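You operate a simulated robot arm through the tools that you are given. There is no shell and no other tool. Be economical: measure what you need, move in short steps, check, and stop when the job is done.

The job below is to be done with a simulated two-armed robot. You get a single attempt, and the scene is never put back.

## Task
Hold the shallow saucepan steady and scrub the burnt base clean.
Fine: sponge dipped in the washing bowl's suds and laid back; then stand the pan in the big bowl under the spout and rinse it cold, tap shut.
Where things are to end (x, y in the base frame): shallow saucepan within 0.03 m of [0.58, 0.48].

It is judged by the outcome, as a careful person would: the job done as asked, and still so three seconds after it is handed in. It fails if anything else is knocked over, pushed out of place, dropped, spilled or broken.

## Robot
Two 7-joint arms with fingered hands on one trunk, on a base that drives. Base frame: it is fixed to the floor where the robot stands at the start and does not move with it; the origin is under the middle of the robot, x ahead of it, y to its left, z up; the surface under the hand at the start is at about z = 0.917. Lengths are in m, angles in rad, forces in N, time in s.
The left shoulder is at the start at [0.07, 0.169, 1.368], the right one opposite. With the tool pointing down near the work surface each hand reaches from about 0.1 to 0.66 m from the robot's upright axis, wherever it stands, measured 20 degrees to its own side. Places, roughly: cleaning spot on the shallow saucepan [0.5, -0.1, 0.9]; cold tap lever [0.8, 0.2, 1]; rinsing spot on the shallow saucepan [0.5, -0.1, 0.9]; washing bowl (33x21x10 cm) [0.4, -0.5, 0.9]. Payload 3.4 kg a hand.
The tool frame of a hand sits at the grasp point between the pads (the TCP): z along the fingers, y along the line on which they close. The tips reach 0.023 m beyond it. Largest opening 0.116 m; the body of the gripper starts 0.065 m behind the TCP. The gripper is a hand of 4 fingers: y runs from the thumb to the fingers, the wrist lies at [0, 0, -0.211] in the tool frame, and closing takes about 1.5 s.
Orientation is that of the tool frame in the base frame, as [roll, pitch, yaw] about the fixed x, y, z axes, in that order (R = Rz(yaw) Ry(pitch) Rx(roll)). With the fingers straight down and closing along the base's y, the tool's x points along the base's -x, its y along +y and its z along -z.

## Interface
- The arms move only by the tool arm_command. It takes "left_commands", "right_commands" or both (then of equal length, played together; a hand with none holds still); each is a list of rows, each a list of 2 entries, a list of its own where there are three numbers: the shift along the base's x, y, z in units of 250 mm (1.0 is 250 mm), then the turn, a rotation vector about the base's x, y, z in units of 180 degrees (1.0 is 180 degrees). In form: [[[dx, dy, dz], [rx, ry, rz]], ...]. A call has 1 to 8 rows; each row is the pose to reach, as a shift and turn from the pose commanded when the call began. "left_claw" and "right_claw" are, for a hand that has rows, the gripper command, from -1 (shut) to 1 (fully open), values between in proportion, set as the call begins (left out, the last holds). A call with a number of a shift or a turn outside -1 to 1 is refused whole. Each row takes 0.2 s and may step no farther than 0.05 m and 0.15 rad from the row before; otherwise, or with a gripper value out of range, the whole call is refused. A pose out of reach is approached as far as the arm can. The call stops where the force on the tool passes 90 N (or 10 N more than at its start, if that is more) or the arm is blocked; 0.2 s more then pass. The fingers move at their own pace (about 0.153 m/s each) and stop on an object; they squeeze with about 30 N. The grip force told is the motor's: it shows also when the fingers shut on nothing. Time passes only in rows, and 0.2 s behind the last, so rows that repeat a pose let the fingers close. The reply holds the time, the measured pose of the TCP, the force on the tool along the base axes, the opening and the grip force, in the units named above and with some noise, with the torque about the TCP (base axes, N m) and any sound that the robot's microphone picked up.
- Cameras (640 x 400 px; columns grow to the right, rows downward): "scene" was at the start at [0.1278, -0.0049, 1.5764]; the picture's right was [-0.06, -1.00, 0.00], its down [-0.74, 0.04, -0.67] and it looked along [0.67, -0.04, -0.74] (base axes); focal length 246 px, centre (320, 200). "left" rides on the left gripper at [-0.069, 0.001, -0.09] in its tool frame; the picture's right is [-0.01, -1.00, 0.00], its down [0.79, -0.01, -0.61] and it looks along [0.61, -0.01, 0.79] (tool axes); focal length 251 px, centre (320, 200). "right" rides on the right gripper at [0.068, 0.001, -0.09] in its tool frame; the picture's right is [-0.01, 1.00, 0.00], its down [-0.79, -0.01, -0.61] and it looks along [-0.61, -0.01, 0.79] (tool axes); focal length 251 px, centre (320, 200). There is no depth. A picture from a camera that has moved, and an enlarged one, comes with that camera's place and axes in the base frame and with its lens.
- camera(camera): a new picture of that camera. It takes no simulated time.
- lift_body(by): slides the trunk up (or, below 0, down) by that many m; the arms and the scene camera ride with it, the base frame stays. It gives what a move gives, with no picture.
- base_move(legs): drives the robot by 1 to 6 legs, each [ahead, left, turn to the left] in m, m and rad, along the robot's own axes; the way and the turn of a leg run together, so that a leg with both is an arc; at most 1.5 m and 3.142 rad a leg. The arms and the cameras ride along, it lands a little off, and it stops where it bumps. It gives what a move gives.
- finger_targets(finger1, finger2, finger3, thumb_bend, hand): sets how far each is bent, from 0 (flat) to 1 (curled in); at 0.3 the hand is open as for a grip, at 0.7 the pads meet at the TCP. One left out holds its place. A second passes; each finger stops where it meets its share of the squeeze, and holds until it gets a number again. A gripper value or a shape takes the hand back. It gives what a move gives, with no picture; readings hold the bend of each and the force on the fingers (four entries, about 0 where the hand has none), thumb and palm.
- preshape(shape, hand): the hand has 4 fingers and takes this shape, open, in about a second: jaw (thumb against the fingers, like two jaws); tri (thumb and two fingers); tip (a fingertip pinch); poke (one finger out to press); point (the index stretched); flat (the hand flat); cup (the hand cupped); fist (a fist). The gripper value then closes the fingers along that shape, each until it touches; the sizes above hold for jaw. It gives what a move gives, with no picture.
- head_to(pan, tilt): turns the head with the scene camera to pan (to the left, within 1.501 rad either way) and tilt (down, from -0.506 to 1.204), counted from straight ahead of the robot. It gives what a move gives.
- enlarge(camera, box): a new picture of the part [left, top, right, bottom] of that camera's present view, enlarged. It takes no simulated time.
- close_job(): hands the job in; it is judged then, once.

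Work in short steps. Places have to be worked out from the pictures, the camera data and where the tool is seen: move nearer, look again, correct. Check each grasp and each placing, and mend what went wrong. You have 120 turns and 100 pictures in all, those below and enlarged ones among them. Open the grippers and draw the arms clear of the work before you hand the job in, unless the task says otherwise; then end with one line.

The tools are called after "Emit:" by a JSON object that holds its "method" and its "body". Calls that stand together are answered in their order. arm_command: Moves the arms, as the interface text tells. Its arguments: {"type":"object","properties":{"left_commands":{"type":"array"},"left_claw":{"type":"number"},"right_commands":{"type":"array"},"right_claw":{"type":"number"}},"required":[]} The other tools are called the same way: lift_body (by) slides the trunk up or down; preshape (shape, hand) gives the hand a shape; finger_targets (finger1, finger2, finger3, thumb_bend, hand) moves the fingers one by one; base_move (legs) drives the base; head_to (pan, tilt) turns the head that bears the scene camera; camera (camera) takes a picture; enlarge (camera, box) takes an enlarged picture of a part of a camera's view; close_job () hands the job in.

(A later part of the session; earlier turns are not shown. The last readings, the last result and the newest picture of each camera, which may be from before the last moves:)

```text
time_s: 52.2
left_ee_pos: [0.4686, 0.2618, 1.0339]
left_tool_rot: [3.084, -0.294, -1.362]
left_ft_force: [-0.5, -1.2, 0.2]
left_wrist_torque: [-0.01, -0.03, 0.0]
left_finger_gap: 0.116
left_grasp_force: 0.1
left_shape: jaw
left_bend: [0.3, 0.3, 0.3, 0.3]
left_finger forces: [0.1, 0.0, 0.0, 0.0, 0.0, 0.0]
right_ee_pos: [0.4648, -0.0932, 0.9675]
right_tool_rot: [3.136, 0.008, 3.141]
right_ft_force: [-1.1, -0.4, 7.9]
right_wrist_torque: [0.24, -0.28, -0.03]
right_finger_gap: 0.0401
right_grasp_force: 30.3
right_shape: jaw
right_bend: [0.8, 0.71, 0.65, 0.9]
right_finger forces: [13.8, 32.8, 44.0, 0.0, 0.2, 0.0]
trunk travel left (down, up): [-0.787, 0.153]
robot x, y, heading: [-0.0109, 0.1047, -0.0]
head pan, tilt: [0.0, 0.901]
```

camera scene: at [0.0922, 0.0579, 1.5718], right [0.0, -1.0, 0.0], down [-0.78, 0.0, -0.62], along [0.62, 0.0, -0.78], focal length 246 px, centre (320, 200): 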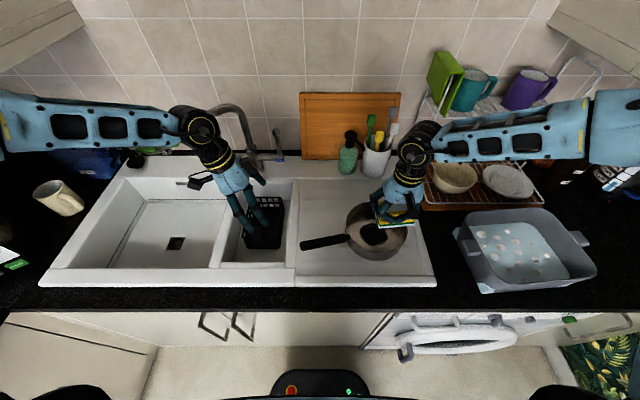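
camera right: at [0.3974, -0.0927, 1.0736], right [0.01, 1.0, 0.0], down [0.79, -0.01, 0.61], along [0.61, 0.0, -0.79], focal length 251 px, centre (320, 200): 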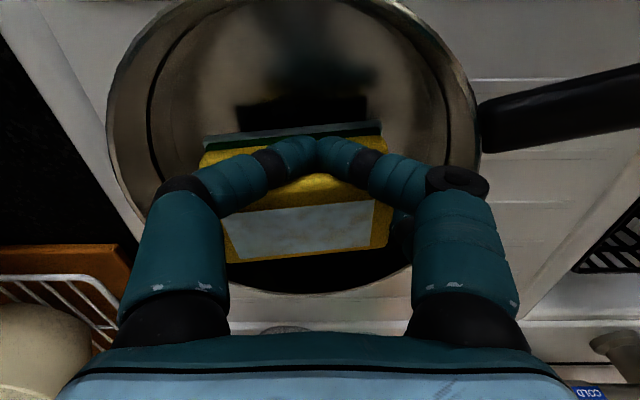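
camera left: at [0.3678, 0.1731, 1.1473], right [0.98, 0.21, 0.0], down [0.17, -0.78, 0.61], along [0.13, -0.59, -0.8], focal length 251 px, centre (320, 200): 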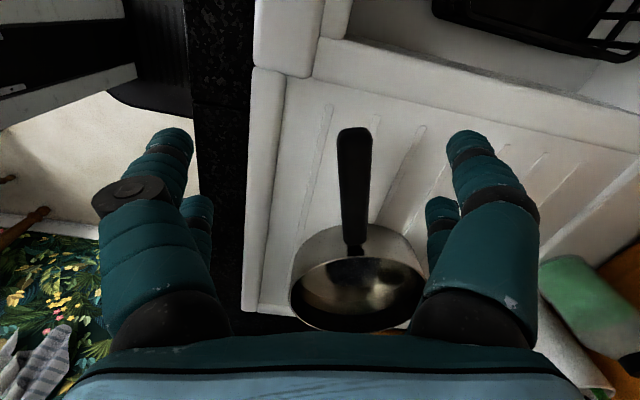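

Contact (7.9 N) at TCP 0.9675. Release it here, then rise.

Emit:
{"method": "arm_command", "body": {"right_commands": [[[0, 0, 0], [0, 0, 0]], [[0, 0, 0], [0, 0, 0]], [[0, 0, 0], [0, 0, 0]], [[0, 0, 0], [0, 0, 0]], [[0, 0, 0], [0, 0, 0]]], "right_claw": 0.6}}

Emit:
{"method": "arm_command", "body": {"right_commands": [[[0, 0, 0.1], [0, 0, 0]], [[0, -0.02, 0.25], [0, 0, 0]], [[0, -0.04, 0.42], [0, 0, 0]], [[0, -0.06, 0.6], [0, 0, 0]]]}}

Emit:
{"method": "camera", "body": {"camera": "right"}}

```text
time_s: 53.4
left_ee_pos: [0.4701, 0.2623, 1.0333]
left_tool_rot: [3.082, -0.293, -1.363]
left_ft_force: [-1.2, 1.1, 0.2]
left_wrist_torque: [0.03, 0.04, -0.02]
left_finger_gap: 0.1158
left_grasp_force: 0.0
left_shape: jaw
left_bend: [0.3, 0.3, 0.3, 0.3]
left_finger forces: [0.0, 0.0, 0.0, 0.0, 0.1, 0.0]
right_ee_pos: [0.4666, -0.0934, 0.9668]
right_tool_rot: [3.139, 0.004, 3.139]
right_ft_force: [-0.5, 0.0, 1.2]
right_wrist_torque: [0.02, 0.01, 0.01]
right_finger_gap: 0.0926
right_grasp_force: 0.1
right_shape: jaw
right_bend: [0.59, 0.59, 0.59, 0.59]
right_finger forces: [0.0, 0.0, 0.1, 0.0, 0.0, 0.1]
trunk travel left (down, up): [-0.787, 0.153]
robot x, y, heading: [-0.0126, 0.109, -0.003]
head pan, tilt: [0.0, 0.901]
```

```text
time_s: 54.4
left_ee_pos: [0.4682, 0.2609, 1.0339]
left_tool_rot: [3.083, -0.293, -1.361]
left_ft_force: [-0.6, -0.7, 0.6]
left_wrist_torque: [-0.03, 0.03, 0.0]
left_finger_gap: 0.1158
left_grasp_force: 0.2
left_shape: jaw
left_bend: [0.3, 0.3, 0.3, 0.3]
left_finger forces: [0.0, 0.0, 0.1, 0.0, 0.1, 0.0]
right_ee_pos: [0.463, -0.1083, 1.1204]
right_tool_rot: [3.137, 0.004, 3.14]
right_ft_force: [-0.2, -0.1, 0.2]
right_wrist_torque: [0.01, -0.01, -0.01]
right_finger_gap: 0.0926
right_grasp_force: 0.1
right_shape: jaw
right_bend: [0.59, 0.59, 0.59, 0.59]
right_finger forces: [0.0, 0.0, 0.0, 0.0, 0.0, 0.0]
trunk travel left (down, up): [-0.787, 0.153]
robot x, y, heading: [-0.0089, 0.1063, -0.003]
head pan, tilt: [0.0, 0.901]
```

```text
47 pictures are left
camera right: at [0.3941, -0.1073, 1.2092], right [0.01, 1.0, 0.0], down [0.79, -0.01, 0.61], along [0.61, 0.0, -0.79], focal length 251 px, centre (320, 200)
```

right: 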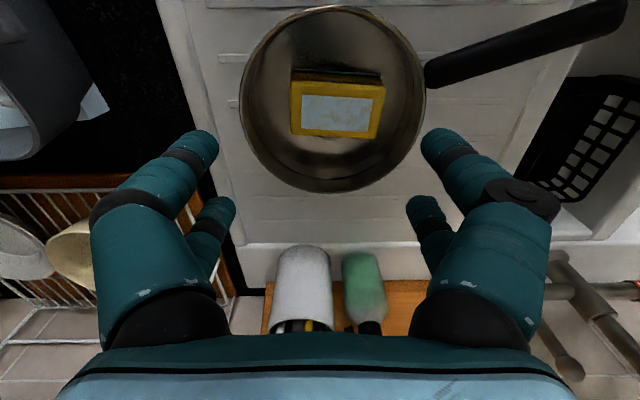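

Sponge rests centred in the pan at (0.473,-0.09). Now reposition: raise hands, tilt left hand more, lower trunk 0.14, and drive a bit ahead/right.

Emit:
{"method": "arm_command", "body": {"right_commands": [[[0, -0.03, 0.15], [0, 0, 0]], [[0, -0.06, 0.3], [0, 0, 0]], [[0, -0.09, 0.45], [0, 0, 0]], [[0, -0.12, 0.56], [0, 0, 0]]], "right_claw": 0.6, "left_commands": [[[0, 0, 0.18], [-0.03, 0, 0]], [[0, 0, 0.36], [-0.06, 0, 0]], [[0, 0, 0.54], [-0.09, 0, 0]], [[0, 0, 0.7], [-0.11, 0, 0]]]}}

Emit:
{"method": "lift_body", "body": {"by": -0.14}}

Emit:
{"method": "base_move", "body": {"legs": [[0, -0.06, 0], [0.02, 0, 0]]}}

```text
time_s: 55.4
left_ee_pos: [0.4708, 0.2597, 1.2115]
left_tool_rot: [2.995, -0.63, -1.32]
left_ft_force: [-0.6, -0.1, 0.1]
left_wrist_torque: [0.03, 0.0, -0.01]
left_finger_gap: 0.1158
left_grasp_force: 0.0
left_shape: jaw
left_bend: [0.3, 0.3, 0.3, 0.3]
left_finger forces: [0.0, 0.1, 0.1, 0.0, 0.0, 0.1]
right_ee_pos: [0.4641, -0.1409, 1.256]
right_tool_rot: [3.137, 0.006, 3.141]
right_ft_force: [-0.9, 1.5, 0.2]
right_wrist_torque: [0.01, 0.02, 0.0]
right_finger_gap: 0.0927
right_grasp_force: 0.1
right_shape: jaw
right_bend: [0.59, 0.59, 0.59, 0.59]
right_finger forces: [0.1, 0.1, 0.0, 0.1, 0.0, 0.0]
trunk travel left (down, up): [-0.787, 0.153]
robot x, y, heading: [-0.0126, 0.1069, 0.003]
head pan, tilt: [0.0, 0.901]
```

```text
time_s: 57.1
left_ee_pos: [0.4721, 0.2606, 1.0694]
left_tool_rot: [2.994, -0.629, -1.321]
left_ft_force: [0.0, -0.3, -0.1]
left_wrist_torque: [0.02, 0.02, 0.04]
left_finger_gap: 0.1159
left_grasp_force: 0.1
left_shape: jaw
left_bend: [0.3, 0.3, 0.3, 0.3]
left_finger forces: [0.0, 0.0, 0.0, 0.0, 0.0, 0.1]
right_ee_pos: [0.4647, -0.1419, 1.1143]
right_tool_rot: [3.14, 0.003, 3.14]
right_ft_force: [-0.2, -0.9, 0.2]
right_wrist_torque: [0.01, -0.02, 0.0]
right_finger_gap: 0.0929
right_grasp_force: 0.1
right_shape: jaw
right_bend: [0.59, 0.59, 0.59, 0.59]
right_finger forces: [0.0, 0.0, 0.1, 0.0, 0.0, 0.0]
trunk travel left (down, up): [-0.647, 0.293]
robot x, y, heading: [-0.014, 0.1094, 0.001]
head pan, tilt: [0.0, 0.901]
```

```text
time_s: 58.5
left_ee_pos: [0.4867, 0.2039, 1.0704]
left_tool_rot: [2.999, -0.631, -1.324]
left_ft_force: [0.0, -0.7, 0.6]
left_wrist_torque: [0.0, -0.02, 0.04]
left_finger_gap: 0.1159
left_grasp_force: 0.0
left_shape: jaw
left_bend: [0.3, 0.3, 0.3, 0.3]
left_finger forces: [0.0, 0.1, 0.1, 0.0, 0.1, 0.1]
right_ee_pos: [0.4816, -0.1986, 1.1172]
right_tool_rot: [3.137, 0.008, 3.139]
right_ft_force: [0.2, -0.3, 0.8]
right_wrist_torque: [-0.01, -0.03, 0.01]
right_finger_gap: 0.0926
right_grasp_force: 0.0
right_shape: jaw
right_bend: [0.59, 0.59, 0.59, 0.59]
right_finger forces: [0.0, 0.1, 0.1, 0.0, 0.0, 0.1]
trunk travel left (down, up): [-0.647, 0.293]
robot x, y, heading: [0.007, 0.0487, -0.002]
head pan, tilt: [0.0, 0.901]
```

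Now left hand: move over the handle (0.414,0.08) at z≈1.05.

Emit:
{"method": "arm_command", "body": {"left_commands": [[[-0.07, -0.12, 0], [0, 0, 0]], [[-0.14, -0.24, 0], [0, 0, 0]], [[-0.21, -0.36, 0], [0, 0, 0]], [[-0.285, -0.48, -0.06], [0, 0, 0]]], "left_claw": 1}}

Emit:
{"method": "camera", "body": {"camera": "left"}}

```text
time_s: 59.5
left_ee_pos: [0.4191, 0.0843, 1.0554]
left_tool_rot: [2.997, -0.63, -1.322]
left_ft_force: [0.5, 0.0, 0.0]
left_wrist_torque: [0.04, -0.03, -0.01]
left_finger_gap: 0.116
left_grasp_force: 0.1
left_shape: jaw
left_bend: [0.3, 0.3, 0.3, 0.3]
left_finger forces: [0.0, 0.1, 0.1, 0.0, 0.1, 0.0]
right_ee_pos: [0.4841, -0.2012, 1.1145]
right_tool_rot: [3.135, 0.003, 3.141]
right_ft_force: [0.3, -0.2, -0.3]
right_wrist_torque: [0.0, 0.0, 0.0]
right_finger_gap: 0.0924
right_grasp_force: 0.1
right_shape: jaw
right_bend: [0.59, 0.59, 0.59, 0.59]
right_finger forces: [0.0, 0.0, 0.0, 0.1, 0.1, 0.0]
trunk travel left (down, up): [-0.647, 0.293]
robot x, y, heading: [0.0056, 0.0475, -0.002]
head pan, tilt: [0.0, 0.901]
```

```text
46 pictures are left
camera left: at [0.405, 0.1909, 1.0875], right [0.98, 0.17, -0.12], down [0.16, -0.26, 0.95], along [0.13, -0.95, -0.28], focal length 251 px, centre (320, 200)
```

left: 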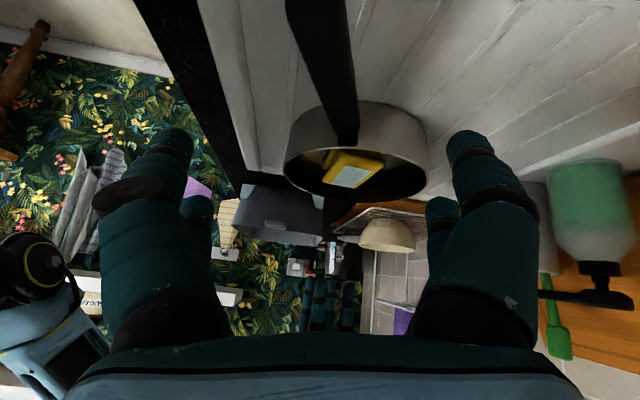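

Reachable. Straight down 7 cm onto the handle, then close.

Emit:
{"method": "arm_command", "body": {"left_commands": [[[-0.02, 0, -0.1], [0, 0, 0]], [[-0.02, 0, -0.2], [0, 0, 0]], [[-0.02, 0, -0.28], [0, 0, 0]]], "left_claw": 1}}

Emit:
{"method": "camera", "body": {"camera": "left"}}

Emit:
{"method": "camera", "body": {"camera": "scene"}}

```text
time_s: 60.3
left_ee_pos: [0.4148, 0.0851, 0.9844]
left_tool_rot: [2.995, -0.63, -1.324]
left_ft_force: [0.6, -0.5, -0.1]
left_wrist_torque: [0.0, 0.0, -0.02]
left_finger_gap: 0.116
left_grasp_force: 0.1
left_shape: jaw
left_bend: [0.3, 0.3, 0.3, 0.3]
left_finger forces: [0.0, 0.1, 0.0, 0.0, 0.1, 0.0]
right_ee_pos: [0.4849, -0.1993, 1.1162]
right_tool_rot: [3.138, 0.003, 3.139]
right_ft_force: [-0.2, -0.1, -0.2]
right_wrist_torque: [0.03, 0.0, 0.02]
right_finger_gap: 0.0928
right_grasp_force: 0.0
right_shape: jaw
right_bend: [0.59, 0.59, 0.59, 0.59]
right_finger forces: [0.0, 0.1, 0.0, 0.1, 0.0, 0.0]
trunk travel left (down, up): [-0.647, 0.293]
robot x, y, heading: [0.0048, 0.045, 0.002]
head pan, tilt: [0.0, 0.901]
```

```text
45 pictures are left
camera left: at [0.4017, 0.1923, 1.0159], right [0.98, 0.17, -0.12], down [0.16, -0.26, 0.95], along [0.13, -0.95, -0.28], focal length 251 px, centre (320, 200)
```

left: 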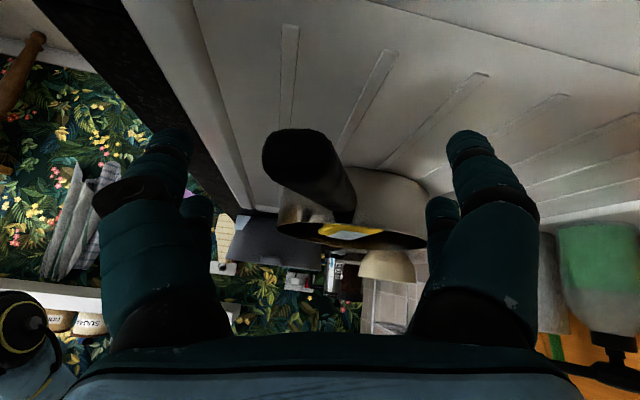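

```text
44 pictures are left
camera scene: at [0.1319, 0.0473, 1.3437], right [0.0, -1.0, 0.0], down [-0.78, 0.0, -0.62], along [0.62, 0.0, -0.78], focal length 246 px, centre (320, 200)
```

scene: 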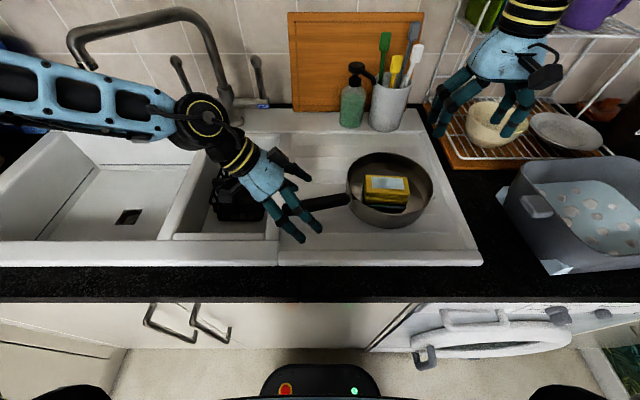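

Handle lies within the jaws; close.

Emit:
{"method": "arm_command", "body": {"left_commands": [[[0, 0, 0], [0, 0, 0]], [[0, 0, 0], [0, 0, 0]], [[0, 0, 0], [0, 0, 0]], [[0, 0, 0], [0, 0, 0]], [[0, 0, 0], [0, 0, 0]], [[0, 0, 0], [0, 0, 0]], [[0, 0, 0], [0, 0, 0]], [[0, 0, 0], [0, 0, 0]]], "left_claw": -1}}

```text
time_s: 62.1
left_ee_pos: [0.4158, 0.085, 0.9842]
left_tool_rot: [2.996, -0.631, -1.323]
left_ft_force: [3.3, -0.7, 3.7]
left_wrist_torque: [-0.55, -0.15, 0.22]
left_finger_gap: 0.0164
left_grasp_force: 30.5
left_shape: jaw
left_bend: [0.73, 0.73, 0.75, 0.75]
left_finger forces: [27.5, 25.2, 34.0, 0.1, 27.0, 0.0]
right_ee_pos: [0.4852, -0.2009, 1.1156]
right_tool_rot: [3.138, 0.003, 3.141]
right_ft_force: [-0.8, 0.2, 0.7]
right_wrist_torque: [0.01, 0.01, 0.0]
right_finger_gap: 0.0926
right_grasp_force: 0.1
right_shape: jaw
right_bend: [0.59, 0.59, 0.59, 0.59]
right_finger forces: [0.0, 0.0, 0.0, 0.0, 0.1, 0.0]
trunk travel left (down, up): [-0.647, 0.293]
robot x, y, heading: [0.0047, 0.0471, -0.002]
head pan, tilt: [0.0, 0.901]
```

Handle held. Rotate the right hand 90° for a grasp across the sponge's narrow side.

Emit:
{"method": "arm_command", "body": {"right_commands": [[[0, 0, 0], [0, 0, 0.047]], [[0, 0, 0], [0, 0, 0.094]], [[0, 0, 0], [0, 0, 0.141]], [[0, 0, 0], [0, 0, 0.188]], [[0, 0, 0], [0, 0, 0.235]], [[0, 0, 0], [0, 0, 0.282]], [[0, 0, 0], [0, 0, 0.329]], [[0, 0, 0], [0, 0, 0.376]]]}}

Emit:
{"method": "arm_command", "body": {"right_commands": [[[-0.02, 0.1, 0], [0, 0, 0.047]], [[-0.04, 0.25, 0], [0, 0, 0.094]], [[-0.05, 0.4, 0], [0, 0, 0.124]], [[-0.05, 0.44, -0.1], [0, 0, 0.124]]]}}

Emit:
{"method": "camera", "body": {"camera": "right"}}

```text
time_s: 63.9
left_ee_pos: [0.4157, 0.084, 0.9838]
left_tool_rot: [2.994, -0.63, -1.323]
left_ft_force: [0.6, -0.6, 3.9]
left_wrist_torque: [-0.55, -0.14, 0.14]
left_finger_gap: 0.0166
left_grasp_force: 29.8
left_shape: jaw
left_bend: [0.73, 0.73, 0.75, 0.75]
left_finger forces: [27.3, 25.4, 33.3, 0.1, 27.0, 0.0]
right_ee_pos: [0.4849, -0.2013, 1.1158]
right_tool_rot: [3.136, 0.002, -1.959]
right_ft_force: [-0.2, -0.9, 0.7]
right_wrist_torque: [-0.01, -0.01, -0.02]
right_finger_gap: 0.0924
right_grasp_force: 0.0
right_shape: jaw
right_bend: [0.59, 0.59, 0.59, 0.59]
right_finger forces: [0.1, 0.1, 0.0, 0.0, 0.1, 0.0]
trunk travel left (down, up): [-0.647, 0.293]
robot x, y, heading: [0.0052, 0.0459, 0.003]
head pan, tilt: [0.0, 0.901]
```

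```text
time_s: 64.9
left_ee_pos: [0.4155, 0.0845, 0.9839]
left_tool_rot: [2.995, -0.63, -1.324]
left_ft_force: [0.4, -0.1, 3.4]
left_wrist_torque: [-0.49, -0.13, 0.1]
left_finger_gap: 0.0165
left_grasp_force: 29.9
left_shape: jaw
left_bend: [0.73, 0.73, 0.75, 0.75]
left_finger forces: [27.1, 25.6, 33.5, 0.0, 27.2, 0.1]
right_ee_pos: [0.4698, -0.0894, 1.0908]
right_tool_rot: [3.139, 0.005, -1.573]
right_ft_force: [0.0, 0.5, 0.2]
right_wrist_torque: [-0.01, 0.01, -0.02]
right_finger_gap: 0.0928
right_grasp_force: 0.1
right_shape: jaw
right_bend: [0.59, 0.59, 0.59, 0.59]
right_finger forces: [0.0, 0.0, 0.0, 0.0, 0.0, 0.0]
trunk travel left (down, up): [-0.647, 0.293]
robot x, y, heading: [0.0091, 0.0477, -0.0]
head pan, tilt: [0.0, 0.901]
```

```text
43 pictures are left
camera right: at [0.4708, -0.1577, 1.1794], right [-1.0, 0.01, 0.0], down [0.01, 0.79, 0.61], along [0.0, 0.61, -0.79], focal length 251 px, centre (320, 200)
```

right: 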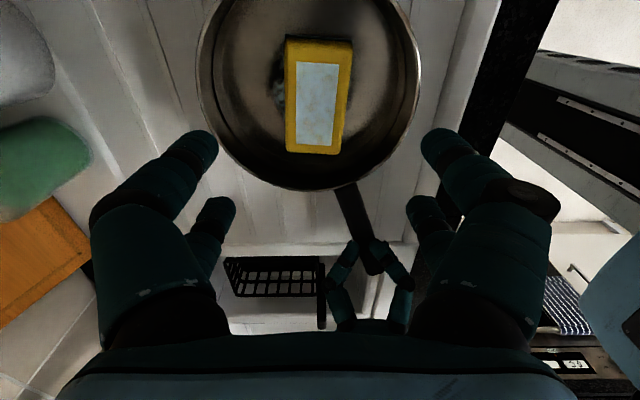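

Right arm now reaches well. Descend to the sponge at (0.472,-0.097), TCP z≈0.966.

Emit:
{"method": "arm_command", "body": {"right_commands": [[[0.01, -0.03, -0.12], [0, 0, 0]], [[0.01, -0.03, -0.26], [0, 0, 0]], [[0.01, -0.03, -0.4], [0, 0, 0]], [[0.01, -0.03, -0.5], [0, 0, 0]]]}}

Emit:
{"method": "camera", "body": {"camera": "right"}}

```text
time_s: 65.9
left_ee_pos: [0.4155, 0.0849, 0.9837]
left_tool_rot: [2.993, -0.631, -1.324]
left_ft_force: [1.3, -0.2, 3.3]
left_wrist_torque: [-0.5, -0.11, 0.1]
left_finger_gap: 0.0164
left_grasp_force: 30.5
left_shape: jaw
left_bend: [0.73, 0.73, 0.75, 0.75]
left_finger forces: [27.1, 25.8, 33.4, 0.1, 27.3, 0.1]
right_ee_pos: [0.4725, -0.0964, 0.9646]
right_tool_rot: [3.136, 0.003, -1.571]
right_ft_force: [-0.2, 0.3, 0.2]
right_wrist_torque: [-0.03, -0.03, 0.04]
right_finger_gap: 0.0924
right_grasp_force: 0.1
right_shape: jaw
right_bend: [0.59, 0.59, 0.59, 0.59]
right_finger forces: [0.1, 0.0, 0.0, 0.0, 0.1, 0.1]
trunk travel left (down, up): [-0.647, 0.293]
robot x, y, heading: [0.0075, 0.0494, 0.002]
head pan, tilt: [0.0, 0.901]
```

```text
42 pictures are left
camera right: at [0.4724, -0.1646, 1.0546], right [-1.0, 0.01, 0.0], down [0.01, 0.79, 0.61], along [0.0, 0.61, -0.79], focal length 251 px, centre (320, 200)
```

right: 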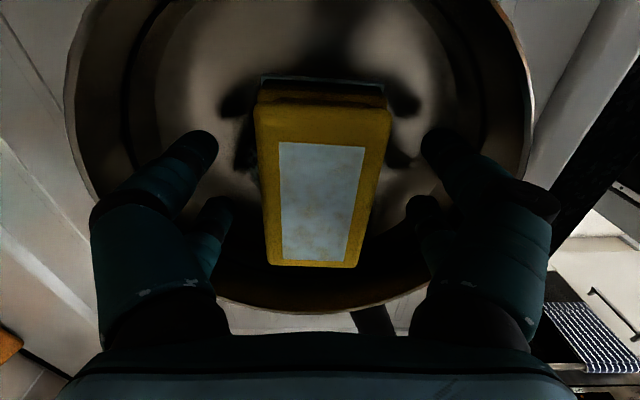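

Centred. Close the right hand.

Emit:
{"method": "arm_command", "body": {"right_commands": [[[0, 0, 0], [0, 0, 0]], [[0, 0, 0], [0, 0, 0]], [[0, 0, 0], [0, 0, 0]], [[0, 0, 0], [0, 0, 0]], [[0, 0, 0], [0, 0, 0]], [[0, 0, 0], [0, 0, 0]]], "right_claw": -1}}

Emit:
{"method": "camera", "body": {"camera": "right"}}

```text
time_s: 67.3
left_ee_pos: [0.4157, 0.0844, 0.9844]
left_tool_rot: [2.996, -0.631, -1.322]
left_ft_force: [1.1, -0.5, 3.2]
left_wrist_torque: [-0.51, -0.14, 0.08]
left_finger_gap: 0.0164
left_grasp_force: 30.1
left_shape: jaw
left_bend: [0.73, 0.73, 0.75, 0.75]
left_finger forces: [27.1, 25.8, 33.3, 0.0, 27.3, 0.0]
right_ee_pos: [0.4723, -0.0963, 0.9657]
right_tool_rot: [3.136, 0.004, -1.573]
right_ft_force: [-0.4, 0.3, 0.1]
right_wrist_torque: [0.01, 0.02, 0.02]
right_finger_gap: 0.0407
right_grasp_force: 29.6
right_shape: jaw
right_bend: [0.73, 0.73, 0.73, 0.78]
right_finger forces: [27.3, 27.4, 27.3, 0.1, 27.3, 0.1]
trunk travel left (down, up): [-0.647, 0.293]
robot x, y, heading: [0.0063, 0.0496, -0.0]
head pan, tilt: [0.0, 0.901]
```

```text
41 pictures are left
camera right: at [0.4724, -0.1647, 1.0549], right [-1.0, 0.01, 0.0], down [0.01, 0.79, 0.61], along [0.0, 0.61, -0.79], focal length 251 px, centre (320, 200)
```

right: 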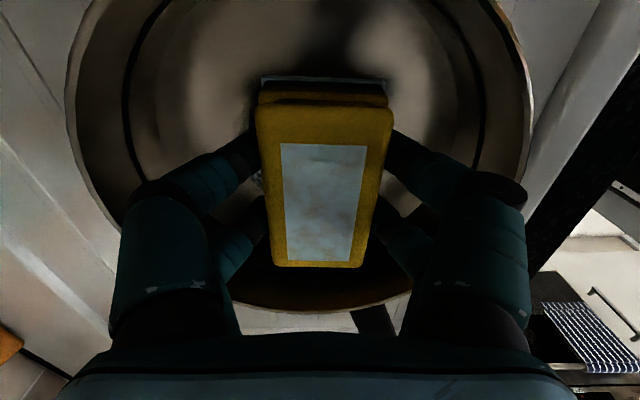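

Firm, even grip. Press slightly and scrub in circles over the spot.

Emit:
{"method": "arm_command", "body": {"right_commands": [[[0.01, -0.02, -0.025], [0, 0, 0]], [[0.1, -0.02, -0.025], [0, 0, 0]], [[0.08, -0.1, -0.025], [0, 0, 0]], [[0.0, -0.13, -0.025], [0, 0, 0]], [[-0.08, -0.1, -0.025], [0, 0, 0]], [[-0.09, -0.02, -0.025], [0, 0, 0]], [[-0.06, 0.07, -0.025], [0, 0, 0]], [[0.02, 0.08, -0.025], [0, 0, 0]]]}}

```text
time_s: 69.1
left_ee_pos: [0.4121, 0.0852, 0.9865]
left_tool_rot: [3.003, -0.633, -1.323]
left_ft_force: [12.1, 8.1, -11.0]
left_wrist_torque: [-0.11, -0.16, 0.88]
left_finger_gap: 0.0152
left_grasp_force: 29.9
left_shape: jaw
left_bend: [0.73, 0.71, 0.75, 0.73]
left_finger forces: [26.1, 24.1, 40.6, 0.0, 31.6, 0.0]
right_ee_pos: [0.4749, -0.0758, 0.9614]
right_tool_rot: [3.139, 0.004, -1.57]
right_ft_force: [-20.9, -11.7, 39.6]
right_wrist_torque: [-0.09, 0.82, 0.43]
right_finger_gap: 0.0415
right_grasp_force: 29.9
right_shape: jaw
right_bend: [0.74, 0.74, 0.75, 0.81]
right_finger forces: [36.2, 37.5, 26.5, 0.0, 25.9, 0.1]
trunk travel left (down, up): [-0.647, 0.293]
robot x, y, heading: [0.0061, 0.0481, -0.006]
head pan, tilt: [0.0, 0.901]
```

A bit hard (40 N). Ease 3 mm and do another circle with linear strokes.

Emit:
{"method": "arm_command", "body": {"right_commands": [[[0.05, -0.06, 0.012], [0, 0, 0]], [[0.07, -0.15, 0.012], [0, 0, 0]], [[0.0, -0.2, 0.012], [0, 0, 0]], [[-0.09, -0.18, 0.012], [0, 0, 0]], [[-0.1, -0.09, 0.012], [0, 0, 0]], [[-0.08, 0.0, 0.012], [0, 0, 0]], [[0.0, 0.0, 0.012], [0, 0, 0]], [[-0.01, -0.1, 0.012], [0, 0, 0]]]}}

Emit:
{"method": "arm_command", "body": {"right_commands": [[[0.1, 0, 0], [0, 0, 0]], [[-0.08, 0, 0], [0, 0, 0]], [[0.1, 0, 0], [0, 0, 0]], [[-0.08, 0, 0], [0, 0, 0]], [[0.0, 0.1, 0], [0, 0, 0]], [[0.0, -0.08, 0], [0, 0, 0]], [[0, 0.08, 0], [0, 0, 0]], [[0, 0, 0], [0, 0, 0]]]}}

Emit:
{"method": "arm_command", "body": {"right_commands": [[[0, 0, 0.1], [0, 0, 0]], [[0, 0, 0.25], [0, 0, 0]], [[0, 0, 0.4], [0, 0, 0]], [[0, -0.1, 0.5], [0, 0, 0]], [[0, -0.25, 0.55], [0, 0, 0]], [[0, -0.4, 0.55], [0, 0, 0]]]}}

Emit:
{"method": "camera", "body": {"camera": "scene"}}

```text
time_s: 70.9
left_ee_pos: [0.4145, 0.0856, 0.9865]
left_tool_rot: [2.997, -0.632, -1.323]
left_ft_force: [3.6, -11.9, -2.4]
left_wrist_torque: [-0.48, -0.1, 0.29]
left_finger_gap: 0.0152
left_grasp_force: 30.3
left_shape: jaw
left_bend: [0.73, 0.71, 0.75, 0.73]
left_finger forces: [28.6, 26.2, 40.5, 0.0, 29.1, 0.0]
right_ee_pos: [0.4778, -0.1015, 0.9631]
right_tool_rot: [-3.141, 0.007, -1.572]
right_ft_force: [2.0, 14.9, 17.3]
right_wrist_torque: [0.26, 0.03, -0.09]
right_finger_gap: 0.0417
right_grasp_force: 30.1
right_shape: jaw
right_bend: [0.74, 0.74, 0.74, 0.79]
right_finger forces: [30.0, 30.8, 30.9, 0.0, 31.4, 0.0]
trunk travel left (down, up): [-0.647, 0.293]
robot x, y, heading: [0.0032, 0.0468, 0.005]
head pan, tilt: [0.0, 0.901]
```

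```text
time_s: 72.7
left_ee_pos: [0.4144, 0.0846, 0.9845]
left_tool_rot: [2.996, -0.628, -1.324]
left_ft_force: [0.0, 0.3, 1.7]
left_wrist_torque: [-0.48, -0.05, 0.12]
left_finger_gap: 0.0153
left_grasp_force: 30.3
left_shape: jaw
left_bend: [0.73, 0.71, 0.75, 0.73]
left_finger forces: [29.2, 28.5, 46.7, 0.0, 30.3, 0.1]
right_ee_pos: [0.4758, -0.106, 0.9643]
right_tool_rot: [3.138, 0.005, -1.571]
right_ft_force: [-0.7, 0.1, 0.2]
right_wrist_torque: [0.0, -0.01, 0.02]
right_finger_gap: 0.0415
right_grasp_force: 30.1
right_shape: jaw
right_bend: [0.74, 0.74, 0.74, 0.78]
right_finger forces: [29.4, 29.9, 29.2, 0.0, 30.1, 0.0]
trunk travel left (down, up): [-0.647, 0.293]
robot x, y, heading: [0.0093, 0.0524, -0.001]
head pan, tilt: [0.0, 0.901]
```

```text
time_s: 74.1
left_ee_pos: [0.4141, 0.0845, 0.9836]
left_tool_rot: [2.998, -0.628, -1.322]
left_ft_force: [-0.3, -1.6, 2.6]
left_wrist_torque: [-0.51, -0.08, 0.03]
left_finger_gap: 0.0146
left_grasp_force: 30.2
left_shape: jaw
left_bend: [0.74, 0.71, 0.75, 0.73]
left_finger forces: [28.9, 29.3, 46.4, 0.1, 30.4, 0.1]
right_ee_pos: [0.4733, -0.2015, 1.1016]
right_tool_rot: [3.139, 0.006, -1.573]
right_ft_force: [-0.6, -1.0, -0.2]
right_wrist_torque: [0.02, 0.03, -0.01]
right_finger_gap: 0.0411
right_grasp_force: 29.2
right_shape: jaw
right_bend: [0.74, 0.74, 0.74, 0.78]
right_finger forces: [28.9, 29.6, 28.7, 0.0, 29.9, 0.1]
trunk travel left (down, up): [-0.647, 0.293]
robot x, y, heading: [0.0082, 0.0488, 0.001]
head pan, tilt: [0.0, 0.901]
```

```text
40 pictures are left
camera scene: at [0.1308, 0.0464, 1.3438], right [0.0, -1.0, 0.0], down [-0.78, 0.0, -0.62], along [0.62, 0.0, -0.78], focal length 246 px, centre (320, 200)
```

scene: 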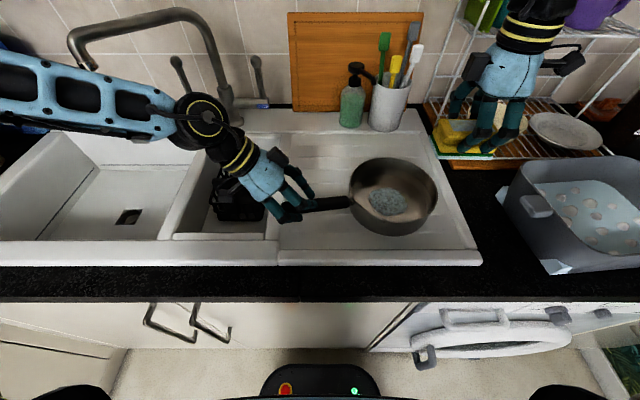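

The black spot has turned to suds. Check closely.

Emit:
{"method": "enlarge", "body": {"camera": "scene", "box": [330, 140, 460, 250]}}

```text
3.64 times, centred on (395, 195) of scene
camera zoom: at [0.1308, 0.0464, 1.3438], right [0.0, -1.0, 0.0], down [-0.78, 0.0, -0.62], along [0.62, 0.0, -0.78], focal length 895 px, centre (47, 218)
```

zoom: 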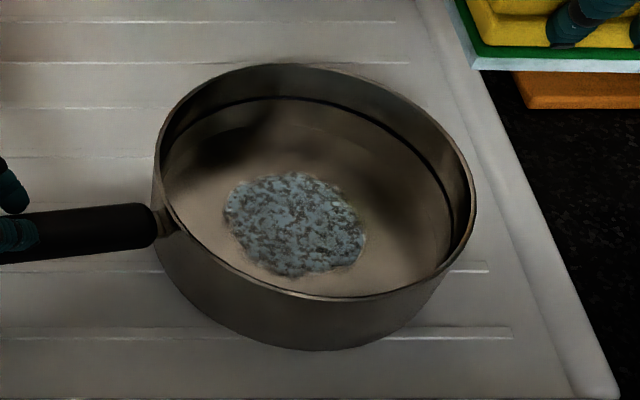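

Possibly there's still residue; I give it one more round of scrubbing and compare.

Emit:
{"method": "arm_command", "body": {"right_commands": [[[0, 0.15, 0], [0, 0, 0]], [[0.01, 0.3, 0], [0, 0, 0]], [[0.01, 0.39, -0.05], [0, 0, 0]], [[0.01, 0.39, -0.2], [0, 0, 0]], [[0.01, 0.39, -0.38], [0, 0, 0]], [[0.01, 0.39, -0.5], [0, 0, 0]], [[0.01, 0.39, -0.562], [0, 0, 0]]]}}

Emit:
{"method": "arm_command", "body": {"right_commands": [[[0.1, 0, 0], [0, 0, 0]], [[0.08, 0.08, 0], [0, 0, 0]], [[0, 0.1, 0], [0, 0, 0]], [[-0.08, 0.08, 0], [0, 0, 0]], [[-0.1, 0, 0], [0, 0, 0]], [[-0.08, -0.08, 0], [0, 0, 0]], [[0, -0.1, 0], [0, 0, 0]], [[0.08, -0.08, 0], [0, 0, 0]]]}}

Emit:
{"method": "arm_command", "body": {"right_commands": [[[-0.16, 0.1, 0], [0, 0, 0]], [[0.02, 0.1, 0], [0, 0, 0]], [[-0.14, 0.14, 0], [0, 0, 0]], [[0, 0.12, 0], [0, 0, 0]], [[-0.08, 0.0, 0], [0, 0, 0]], [[-0.08, 0.16, 0], [0, 0, 0]], [[-0.08, 0.0, 0], [0, 0, 0]], [[-0.08, 0.08, 0], [0, 0, 0]]]}}

Emit:
{"method": "arm_command", "body": {"right_commands": [[[0, 0, 0.1], [0, 0, 0]], [[0, 0, 0.25], [0, 0, 0]], [[0, 0, 0.4], [0, 0, 0]], [[0, -0.1, 0.5], [0, 0, 0]], [[0, -0.25, 0.55], [0, 0, 0]], [[0, -0.4, 0.55], [0, 0, 0]]]}}

Emit:
{"method": "enlarge", "body": {"camera": "scene", "box": [270, 140, 460, 270]}}

```text
time_s: 75.7
left_ee_pos: [0.4118, 0.0862, 0.9866]
left_tool_rot: [2.996, -0.629, -1.323]
left_ft_force: [3.0, -4.6, -5.9]
left_wrist_torque: [-0.32, 0.0, 0.41]
left_finger_gap: 0.0149
left_grasp_force: 29.5
left_shape: jaw
left_bend: [0.73, 0.71, 0.75, 0.73]
left_finger forces: [29.1, 26.6, 45.4, 0.1, 30.5, 0.1]
right_ee_pos: [0.4784, -0.1049, 0.9612]
right_tool_rot: [-3.138, 0.008, -1.57]
right_ft_force: [1.3, 2.6, 29.3]
right_wrist_torque: [0.04, 0.08, 0.2]
right_finger_gap: 0.0416
right_grasp_force: 30.1
right_shape: jaw
right_bend: [0.74, 0.74, 0.74, 0.78]
right_finger forces: [29.6, 31.9, 29.7, 0.1, 32.0, 0.0]
trunk travel left (down, up): [-0.647, 0.293]
robot x, y, heading: [0.0092, 0.046, -0.0]
head pan, tilt: [0.0, 0.901]
```

```text
time_s: 77.5
left_ee_pos: [0.413, 0.0849, 0.9888]
left_tool_rot: [3.006, -0.637, -1.327]
left_ft_force: [25.9, -35.5, 0.4]
left_wrist_torque: [-1.14, -0.59, 0.86]
left_finger_gap: 0.0135
left_grasp_force: 30.0
left_shape: jaw
left_bend: [0.73, 0.71, 0.75, 0.71]
left_finger forces: [25.9, 23.0, 54.2, 0.0, 33.7, 0.0]
right_ee_pos: [0.4933, -0.1254, 0.9611]
right_tool_rot: [3.137, 0.006, -1.566]
right_ft_force: [-32.8, 32.2, 19.6]
right_wrist_torque: [-0.75, -0.4, 1.47]
right_finger_gap: 0.0395
right_grasp_force: 29.4
right_shape: jaw
right_bend: [0.74, 0.74, 0.75, 0.78]
right_finger forces: [34.7, 35.9, 25.6, 0.0, 91.3, 0.1]
trunk travel left (down, up): [-0.647, 0.293]
robot x, y, heading: [0.0058, 0.0469, -0.003]
head pan, tilt: [0.0, 0.901]
```

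```text
time_s: 79.3
left_ee_pos: [0.4144, 0.0851, 0.9846]
left_tool_rot: [2.996, -0.629, -1.321]
left_ft_force: [-1.6, 9.7, 0.8]
left_wrist_torque: [-0.4, 0.0, 0.27]
left_finger_gap: 0.0138
left_grasp_force: 29.7
left_shape: jaw
left_bend: [0.73, 0.71, 0.76, 0.72]
left_finger forces: [29.5, 29.5, 48.6, 0.1, 31.4, 0.1]
right_ee_pos: [0.4774, -0.1066, 0.9596]
right_tool_rot: [3.138, 0.001, -1.575]
right_ft_force: [0.8, -9.8, 13.2]
right_wrist_torque: [-0.2, -0.02, -0.01]
right_finger_gap: 0.0411
right_grasp_force: 30.3
right_shape: jaw
right_bend: [0.74, 0.74, 0.74, 0.78]
right_finger forces: [30.4, 30.6, 30.7, 0.1, 30.5, 0.0]
trunk travel left (down, up): [-0.647, 0.293]
robot x, y, heading: [0.0116, 0.0446, 0.002]
head pan, tilt: [0.0, 0.901]
```

```text
time_s: 80.7
left_ee_pos: [0.4143, 0.0844, 0.9846]
left_tool_rot: [2.998, -0.627, -1.324]
left_ft_force: [0.7, -0.3, 3.5]
left_wrist_torque: [-0.62, -0.07, 0.03]
left_finger_gap: 0.0135
left_grasp_force: 30.1
left_shape: jaw
left_bend: [0.73, 0.71, 0.76, 0.72]
left_finger forces: [28.5, 30.0, 48.3, 0.0, 31.9, 0.0]
right_ee_pos: [0.4775, -0.2079, 1.0929]
right_tool_rot: [3.137, 0.006, -1.572]
right_ft_force: [-0.3, -0.3, -0.2]
right_wrist_torque: [-0.02, 0.04, 0.0]
right_finger_gap: 0.0413
right_grasp_force: 29.9
right_shape: jaw
right_bend: [0.74, 0.74, 0.74, 0.78]
right_finger forces: [29.1, 30.2, 29.3, 0.1, 30.0, 0.0]
trunk travel left (down, up): [-0.647, 0.293]
robot x, y, heading: [0.0093, 0.0477, 0.003]
head pan, tilt: [0.0, 0.901]
```

```text
3.08 times, centred on (365, 205) of scene
camera zoom: at [0.1306, 0.0466, 1.3438], right [0.0, -1.0, 0.0], down [-0.78, 0.0, -0.62], along [0.62, 0.0, -0.78], focal length 757 px, centre (182, 185)
```

zoom: 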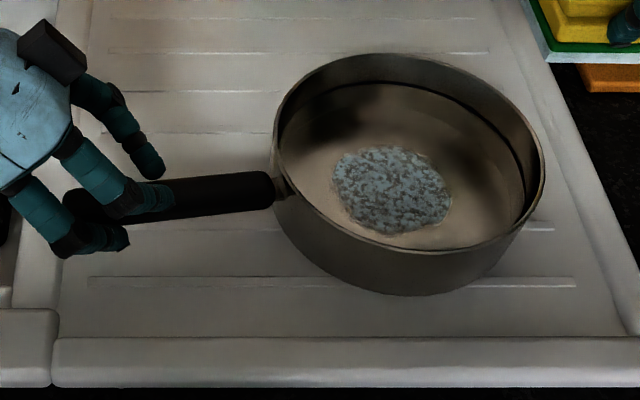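

Suds state is stable — scrubbed; rinsing remains. Now carry the sponge back to its spot (slightly nearer, x≈0.645, to keep the hand off the brush cup).

Emit:
{"method": "arm_command", "body": {"right_commands": [[[0.12, 0.06, 0], [0, 0, 0]], [[0.28, 0.13, 0], [0, 0, 0]], [[0.44, 0.2, 0], [0, 0, 0]], [[0.6, 0.264, 0], [0, 0, 0]], [[0.66, 0.264, -0.08], [0, 0, 0]], [[0.66, 0.264, -0.2], [0, 0, 0]]]}}

Emit:
{"method": "enlarge", "body": {"camera": "scene", "box": [310, 20, 490, 180]}}

Emit:
{"method": "camera", "body": {"camera": "right"}}

```text
time_s: 82.1
left_ee_pos: [0.4146, 0.0851, 0.9836]
left_tool_rot: [2.995, -0.63, -1.322]
left_ft_force: [0.5, -0.4, 4.7]
left_wrist_torque: [-0.56, -0.03, 0.0]
left_finger_gap: 0.0139
left_grasp_force: 30.5
left_shape: jaw
left_bend: [0.73, 0.71, 0.76, 0.72]
left_finger forces: [28.9, 29.6, 47.9, 0.0, 31.3, 0.0]
right_ee_pos: [0.5743, -0.179, 1.0447]
right_tool_rot: [3.139, 0.005, -1.575]
right_ft_force: [-1.1, -0.4, -0.1]
right_wrist_torque: [0.01, -0.04, -0.02]
right_finger_gap: 0.0409
right_grasp_force: 30.1
right_shape: jaw
right_bend: [0.74, 0.74, 0.74, 0.78]
right_finger forces: [28.4, 29.9, 28.9, 0.1, 29.5, 0.0]
right hand out of reach, approached as far as the arm can: row 3, 4, 5, 6
trunk travel left (down, up): [-0.647, 0.293]
robot x, y, heading: [0.0104, 0.0472, 0.0]
head pan, tilt: [0.0, 0.901]
```

```text
2.50 times, centred on (400, 100) of scene
camera zoom: at [0.1311, 0.047, 1.3438], right [0.0, -1.0, 0.0], down [-0.78, 0.0, -0.62], along [0.62, 0.0, -0.78], focal length 615 px, centre (120, 450)
```

zoom: 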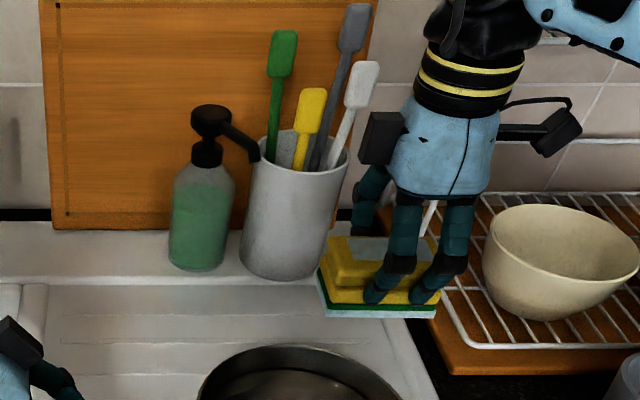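

```text
36 pictures are left
camera right: at [0.5737, -0.2476, 1.1333], right [-1.0, 0.01, 0.0], down [0.01, 0.79, 0.61], along [0.0, 0.61, -0.79], focal length 251 px, centre (320, 200)
```

right: 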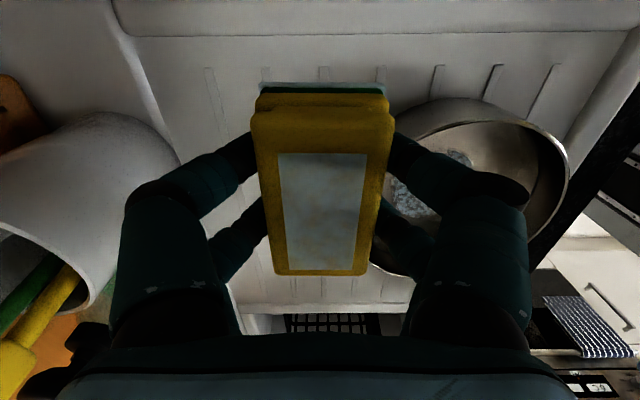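

Too far at this trunk height. Release the handle, lift the left hand clear, raise trunk 0.12, then continue.

Emit:
{"method": "arm_command", "body": {"left_commands": [[[0, 0, 0], [0, 0, 0]], [[0, 0, 0], [0, 0, 0]], [[0, 0, 0], [0, 0, 0]], [[0, 0, 0], [0, 0, 0]], [[0, 0, 0], [0, 0, 0]], [[0, 0.05, 0.12], [0, 0, 0]], [[0, 0.1, 0.28], [0, 0, 0]], [[0, 0.15, 0.42], [0, 0, 0]]], "left_claw": 1}}

Emit:
{"method": "lift_body", "body": {"by": 0.12}}

Emit:
{"method": "base_move", "body": {"legs": [[0, -0.03, 0], [0.01, 0, 0]]}}

Emit:
{"method": "arm_command", "body": {"right_commands": [[[0.08, 0.08, -0.15], [0, 0, 0]], [[0.16, 0.16, -0.3], [0, 0, 0]], [[0.24, 0.24, -0.4], [0, 0, 0]], [[0.3, 0.27, -0.5], [0, 0, 0]]]}}

```text
time_s: 83.9
left_ee_pos: [0.4115, 0.1207, 1.0881]
left_tool_rot: [2.996, -0.631, -1.323]
left_ft_force: [0.1, 0.0, 0.9]
left_wrist_torque: [-0.03, 0.0, -0.02]
left_finger_gap: 0.1159
left_grasp_force: 0.1
left_shape: jaw
left_bend: [0.3, 0.3, 0.3, 0.3]
left_finger forces: [0.1, 0.0, 0.1, 0.0, 0.0, 0.1]
right_ee_pos: [0.5739, -0.1785, 1.044]
right_tool_rot: [3.136, 0.006, -1.574]
right_ft_force: [-0.3, 0.0, -1.1]
right_wrist_torque: [0.03, -0.01, -0.03]
right_finger_gap: 0.041
right_grasp_force: 30.1
right_shape: jaw
right_bend: [0.74, 0.74, 0.74, 0.78]
right_finger forces: [28.4, 29.9, 28.9, 0.0, 29.4, 0.0]
trunk travel left (down, up): [-0.647, 0.293]
robot x, y, heading: [0.0072, 0.0475, -0.004]
head pan, tilt: [0.0, 0.901]
```

```text
time_s: 85.4
left_ee_pos: [0.4118, 0.1215, 1.2063]
left_tool_rot: [2.995, -0.628, -1.321]
left_ft_force: [0.5, -0.2, -0.5]
left_wrist_torque: [-0.01, -0.01, -0.01]
left_finger_gap: 0.1158
left_grasp_force: 0.1
left_shape: jaw
left_bend: [0.3, 0.3, 0.3, 0.3]
left_finger forces: [0.0, 0.0, 0.0, 0.0, 0.0, 0.0]
right_ee_pos: [0.5743, -0.1798, 1.1643]
right_tool_rot: [3.138, 0.006, -1.572]
right_ft_force: [0.1, -0.4, -0.5]
right_wrist_torque: [0.02, -0.01, 0.02]
right_finger_gap: 0.041
right_grasp_force: 29.9
right_shape: jaw
right_bend: [0.74, 0.74, 0.74, 0.78]
right_finger forces: [28.4, 29.9, 29.0, 0.1, 29.4, 0.0]
trunk travel left (down, up): [-0.767, 0.173]
robot x, y, heading: [0.0066, 0.0494, -0.0]
head pan, tilt: [0.0, 0.901]
```

```text
time_s: 86.5
left_ee_pos: [0.4182, 0.087, 1.2077]
left_tool_rot: [2.997, -0.628, -1.325]
left_ft_force: [-0.1, -0.3, 0.0]
left_wrist_torque: [0.03, -0.02, 0.03]
left_finger_gap: 0.116
left_grasp_force: 0.1
left_shape: jaw
left_bend: [0.3, 0.3, 0.3, 0.3]
left_finger forces: [0.0, 0.0, 0.0, 0.0, 0.0, 0.0]
right_ee_pos: [0.5815, -0.2137, 1.1654]
right_tool_rot: [3.139, 0.009, -1.572]
right_ft_force: [0.5, -0.7, -0.8]
right_wrist_torque: [0.04, 0.02, 0.02]
right_finger_gap: 0.0409
right_grasp_force: 29.7
right_shape: jaw
right_bend: [0.74, 0.74, 0.74, 0.78]
right_finger forces: [28.4, 29.9, 28.8, 0.1, 29.4, 0.0]
trunk travel left (down, up): [-0.767, 0.173]
robot x, y, heading: [0.0166, 0.0144, 0.002]
head pan, tilt: [0.0, 0.901]
```

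```text
time_s: 87.5
left_ee_pos: [0.4215, 0.0886, 1.2071]
left_tool_rot: [2.995, -0.629, -1.321]
left_ft_force: [0.0, 0.5, -0.5]
left_wrist_torque: [-0.02, 0.02, -0.01]
left_finger_gap: 0.1158
left_grasp_force: 0.1
left_shape: jaw
left_bend: [0.3, 0.3, 0.3, 0.3]
left_finger forces: [0.0, 0.0, 0.0, 0.1, 0.0, 0.0]
right_ee_pos: [0.5716, -0.1989, 1.0649]
right_tool_rot: [3.135, 0.007, -1.572]
right_ft_force: [0.7, -0.4, -0.1]
right_wrist_torque: [-0.04, 0.01, 0.0]
right_finger_gap: 0.041
right_grasp_force: 29.9
right_shape: jaw
right_bend: [0.74, 0.74, 0.74, 0.78]
right_finger forces: [28.3, 29.8, 28.6, 0.0, 29.4, 0.0]
right hand out of reach, approached as far as the arm can: row 1, 2, 3, 4
trunk travel left (down, up): [-0.767, 0.173]
robot x, y, heading: [0.0153, 0.0143, 0.001]
head pan, tilt: [0.0, 0.901]
```

The 90° hand yaw limits forward reach. Turning the base left brings the right shoulder forward, so back off 4 cm and turn 0.4 rad left.

Emit:
{"method": "base_move", "body": {"legs": [[-0.04, 0, 0], [0, 0, 0.4]]}}

Emit:
{"method": "camera", "body": {"camera": "scene"}}

```text
time_s: 89.7
left_ee_pos: [0.3185, 0.2456, 1.2068]
left_tool_rot: [2.994, -0.628, -0.907]
left_ft_force: [-0.5, -0.1, 0.0]
left_wrist_torque: [0.0, 0.0, 0.03]
left_finger_gap: 0.1156
left_grasp_force: 0.0
left_shape: jaw
left_bend: [0.3, 0.3, 0.3, 0.3]
left_finger forces: [0.0, 0.0, 0.1, 0.0, 0.1, 0.1]
right_ee_pos: [0.5699, 0.0435, 1.0647]
right_tool_rot: [3.136, 0.006, -1.157]
right_ft_force: [0.3, -0.4, -0.9]
right_wrist_torque: [0.01, -0.02, -0.01]
right_finger_gap: 0.0412
right_grasp_force: 29.7
right_shape: jaw
right_bend: [0.74, 0.74, 0.74, 0.78]
right_finger forces: [28.0, 29.3, 28.2, 0.0, 29.0, 0.0]
trunk travel left (down, up): [-0.767, 0.173]
robot x, y, heading: [-0.0239, 0.0204, 0.413]
head pan, tilt: [0.0, 0.901]
```

```text
35 pictures are left
camera scene: at [0.0924, 0.0661, 1.4636], right [0.4, -0.92, 0.0], down [-0.72, -0.32, -0.62], along [0.57, 0.25, -0.78], focal length 246 px, centre (320, 200)
```

scene: 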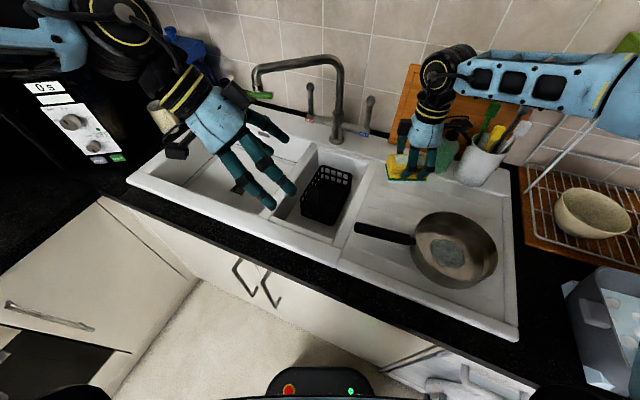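

Now move to the sponge's place with the yaw restored.

Emit:
{"method": "arm_command", "body": {"right_commands": [[[0, -0.18, 0], [0, 0, -0.03]], [[0, -0.36, 0], [0, 0, -0.06]], [[0.02, -0.54, 0], [0, 0, -0.09]], [[0.06, -0.7, 0], [0, 0, -0.131]], [[0.18, -0.74, 0], [0, 0, -0.131]], [[0.29, -0.74, 0], [0, 0, -0.131]]]}}

Emit:
{"method": "camera", "body": {"camera": "right"}}

```text
time_s: 91.1
left_ee_pos: [0.3188, 0.2481, 1.2065]
left_tool_rot: [2.993, -0.632, -0.906]
left_ft_force: [0.3, 0.4, -0.3]
left_wrist_torque: [0.0, 0.0, 0.0]
left_finger_gap: 0.1157
left_grasp_force: 0.0
left_shape: jaw
left_bend: [0.3, 0.3, 0.3, 0.3]
left_finger forces: [0.0, 0.1, 0.0, 0.0, 0.0, 0.1]
right_ee_pos: [0.6444, -0.1392, 1.0664]
right_tool_rot: [3.137, 0.004, -1.569]
right_ft_force: [0.4, -0.4, -0.5]
right_wrist_torque: [-0.06, 0.03, -0.03]
right_finger_gap: 0.0409
right_grasp_force: 30.4
right_shape: jaw
right_bend: [0.74, 0.74, 0.74, 0.78]
right_finger forces: [27.9, 28.7, 27.9, 0.1, 28.7, 0.0]
trunk travel left (down, up): [-0.767, 0.173]
robot x, y, heading: [-0.0225, 0.016, 0.414]
head pan, tilt: [0.0, 0.901]
```

```text
34 pictures are left
camera right: at [0.645, -0.2086, 1.1553], right [-1.0, 0.01, 0.0], down [0.01, 0.79, 0.61], along [0.0, 0.61, -0.79], focal length 251 px, centre (320, 200)
```

right: 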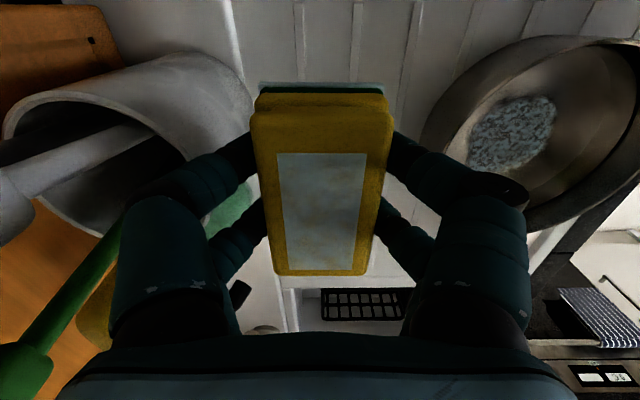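

Position reached. Shift 1 cm nearer for cup clearance and lower to just above the board.

Emit:
{"method": "arm_command", "body": {"right_commands": [[[-0.045, 0, -0.06], [0, 0, 0]], [[-0.045, 0, -0.18], [0, 0, 0]], [[-0.045, 0, -0.3], [0, 0, 0]], [[-0.045, 0, -0.38], [0, 0, 0]], [[-0.045, 0, -0.415], [0, 0, 0]]]}}

Emit:
{"method": "enlarge", "body": {"camera": "scene", "box": [380, 60, 560, 220]}}

```text
time_s: 92.3
left_ee_pos: [0.3174, 0.2471, 1.2066]
left_tool_rot: [2.996, -0.629, -0.908]
left_ft_force: [0.5, 0.2, 0.3]
left_wrist_torque: [0.0, -0.03, -0.01]
left_finger_gap: 0.116
left_grasp_force: 0.0
left_shape: jaw
left_bend: [0.3, 0.3, 0.3, 0.3]
left_finger forces: [0.0, 0.1, 0.1, 0.1, 0.0, 0.1]
right_ee_pos: [0.6323, -0.1405, 0.9604]
right_tool_rot: [3.14, 0.005, -1.568]
right_ft_force: [-0.4, -0.2, -0.9]
right_wrist_torque: [-0.02, -0.03, -0.03]
right_finger_gap: 0.0411
right_grasp_force: 30.3
right_shape: jaw
right_bend: [0.74, 0.74, 0.74, 0.78]
right_finger forces: [27.9, 28.6, 27.8, 0.0, 28.8, 0.1]
trunk travel left (down, up): [-0.767, 0.173]
robot x, y, heading: [-0.0218, 0.0164, 0.415]
head pan, tilt: [0.0, 0.901]
```

```text
2.50 times, centred on (470, 140) of scene
camera zoom: at [0.0916, 0.0669, 1.4637], right [0.4, -0.92, 0.0], down [-0.72, -0.32, -0.62], along [0.57, 0.25, -0.78], focal length 615 px, centre (-55, 350)
```

zoom: 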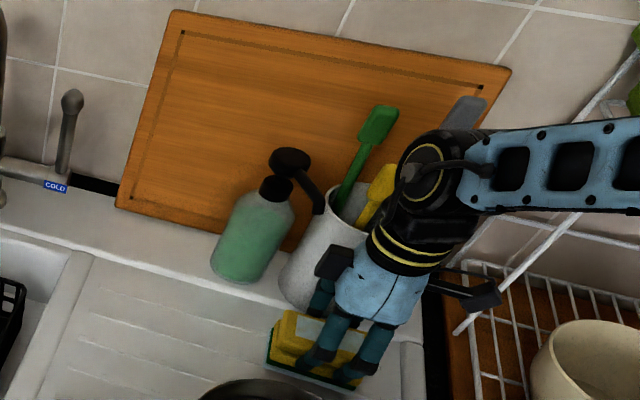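

Not touching yet; lower a little until contact.

Emit:
{"method": "arm_command", "body": {"right_commands": [[[0, 0, -0.012], [0, 0, 0]], [[0, 0, -0.022], [0, 0, 0]]]}}

```text
time_s: 92.9
left_ee_pos: [0.3177, 0.2465, 1.2061]
left_tool_rot: [2.995, -0.628, -0.908]
left_ft_force: [0.2, 0.1, 0.3]
left_wrist_torque: [0.04, -0.05, 0.01]
left_finger_gap: 0.1157
left_grasp_force: 0.0
left_shape: jaw
left_bend: [0.3, 0.3, 0.3, 0.3]
left_finger forces: [0.0, 0.0, 0.0, 0.0, 0.1, 0.0]
right_ee_pos: [0.6332, -0.1417, 0.9573]
right_tool_rot: [3.14, 0.005, -1.57]
right_ft_force: [0.2, -0.3, -0.3]
right_wrist_torque: [-0.02, -0.01, 0.02]
right_finger_gap: 0.0407
right_grasp_force: 30.0
right_shape: jaw
right_bend: [0.74, 0.74, 0.74, 0.78]
right_finger forces: [27.9, 28.7, 27.7, 0.0, 28.8, 0.1]
trunk travel left (down, up): [-0.767, 0.173]
robot x, y, heading: [-0.0249, 0.0161, 0.417]
head pan, tilt: [0.0, 0.901]
```

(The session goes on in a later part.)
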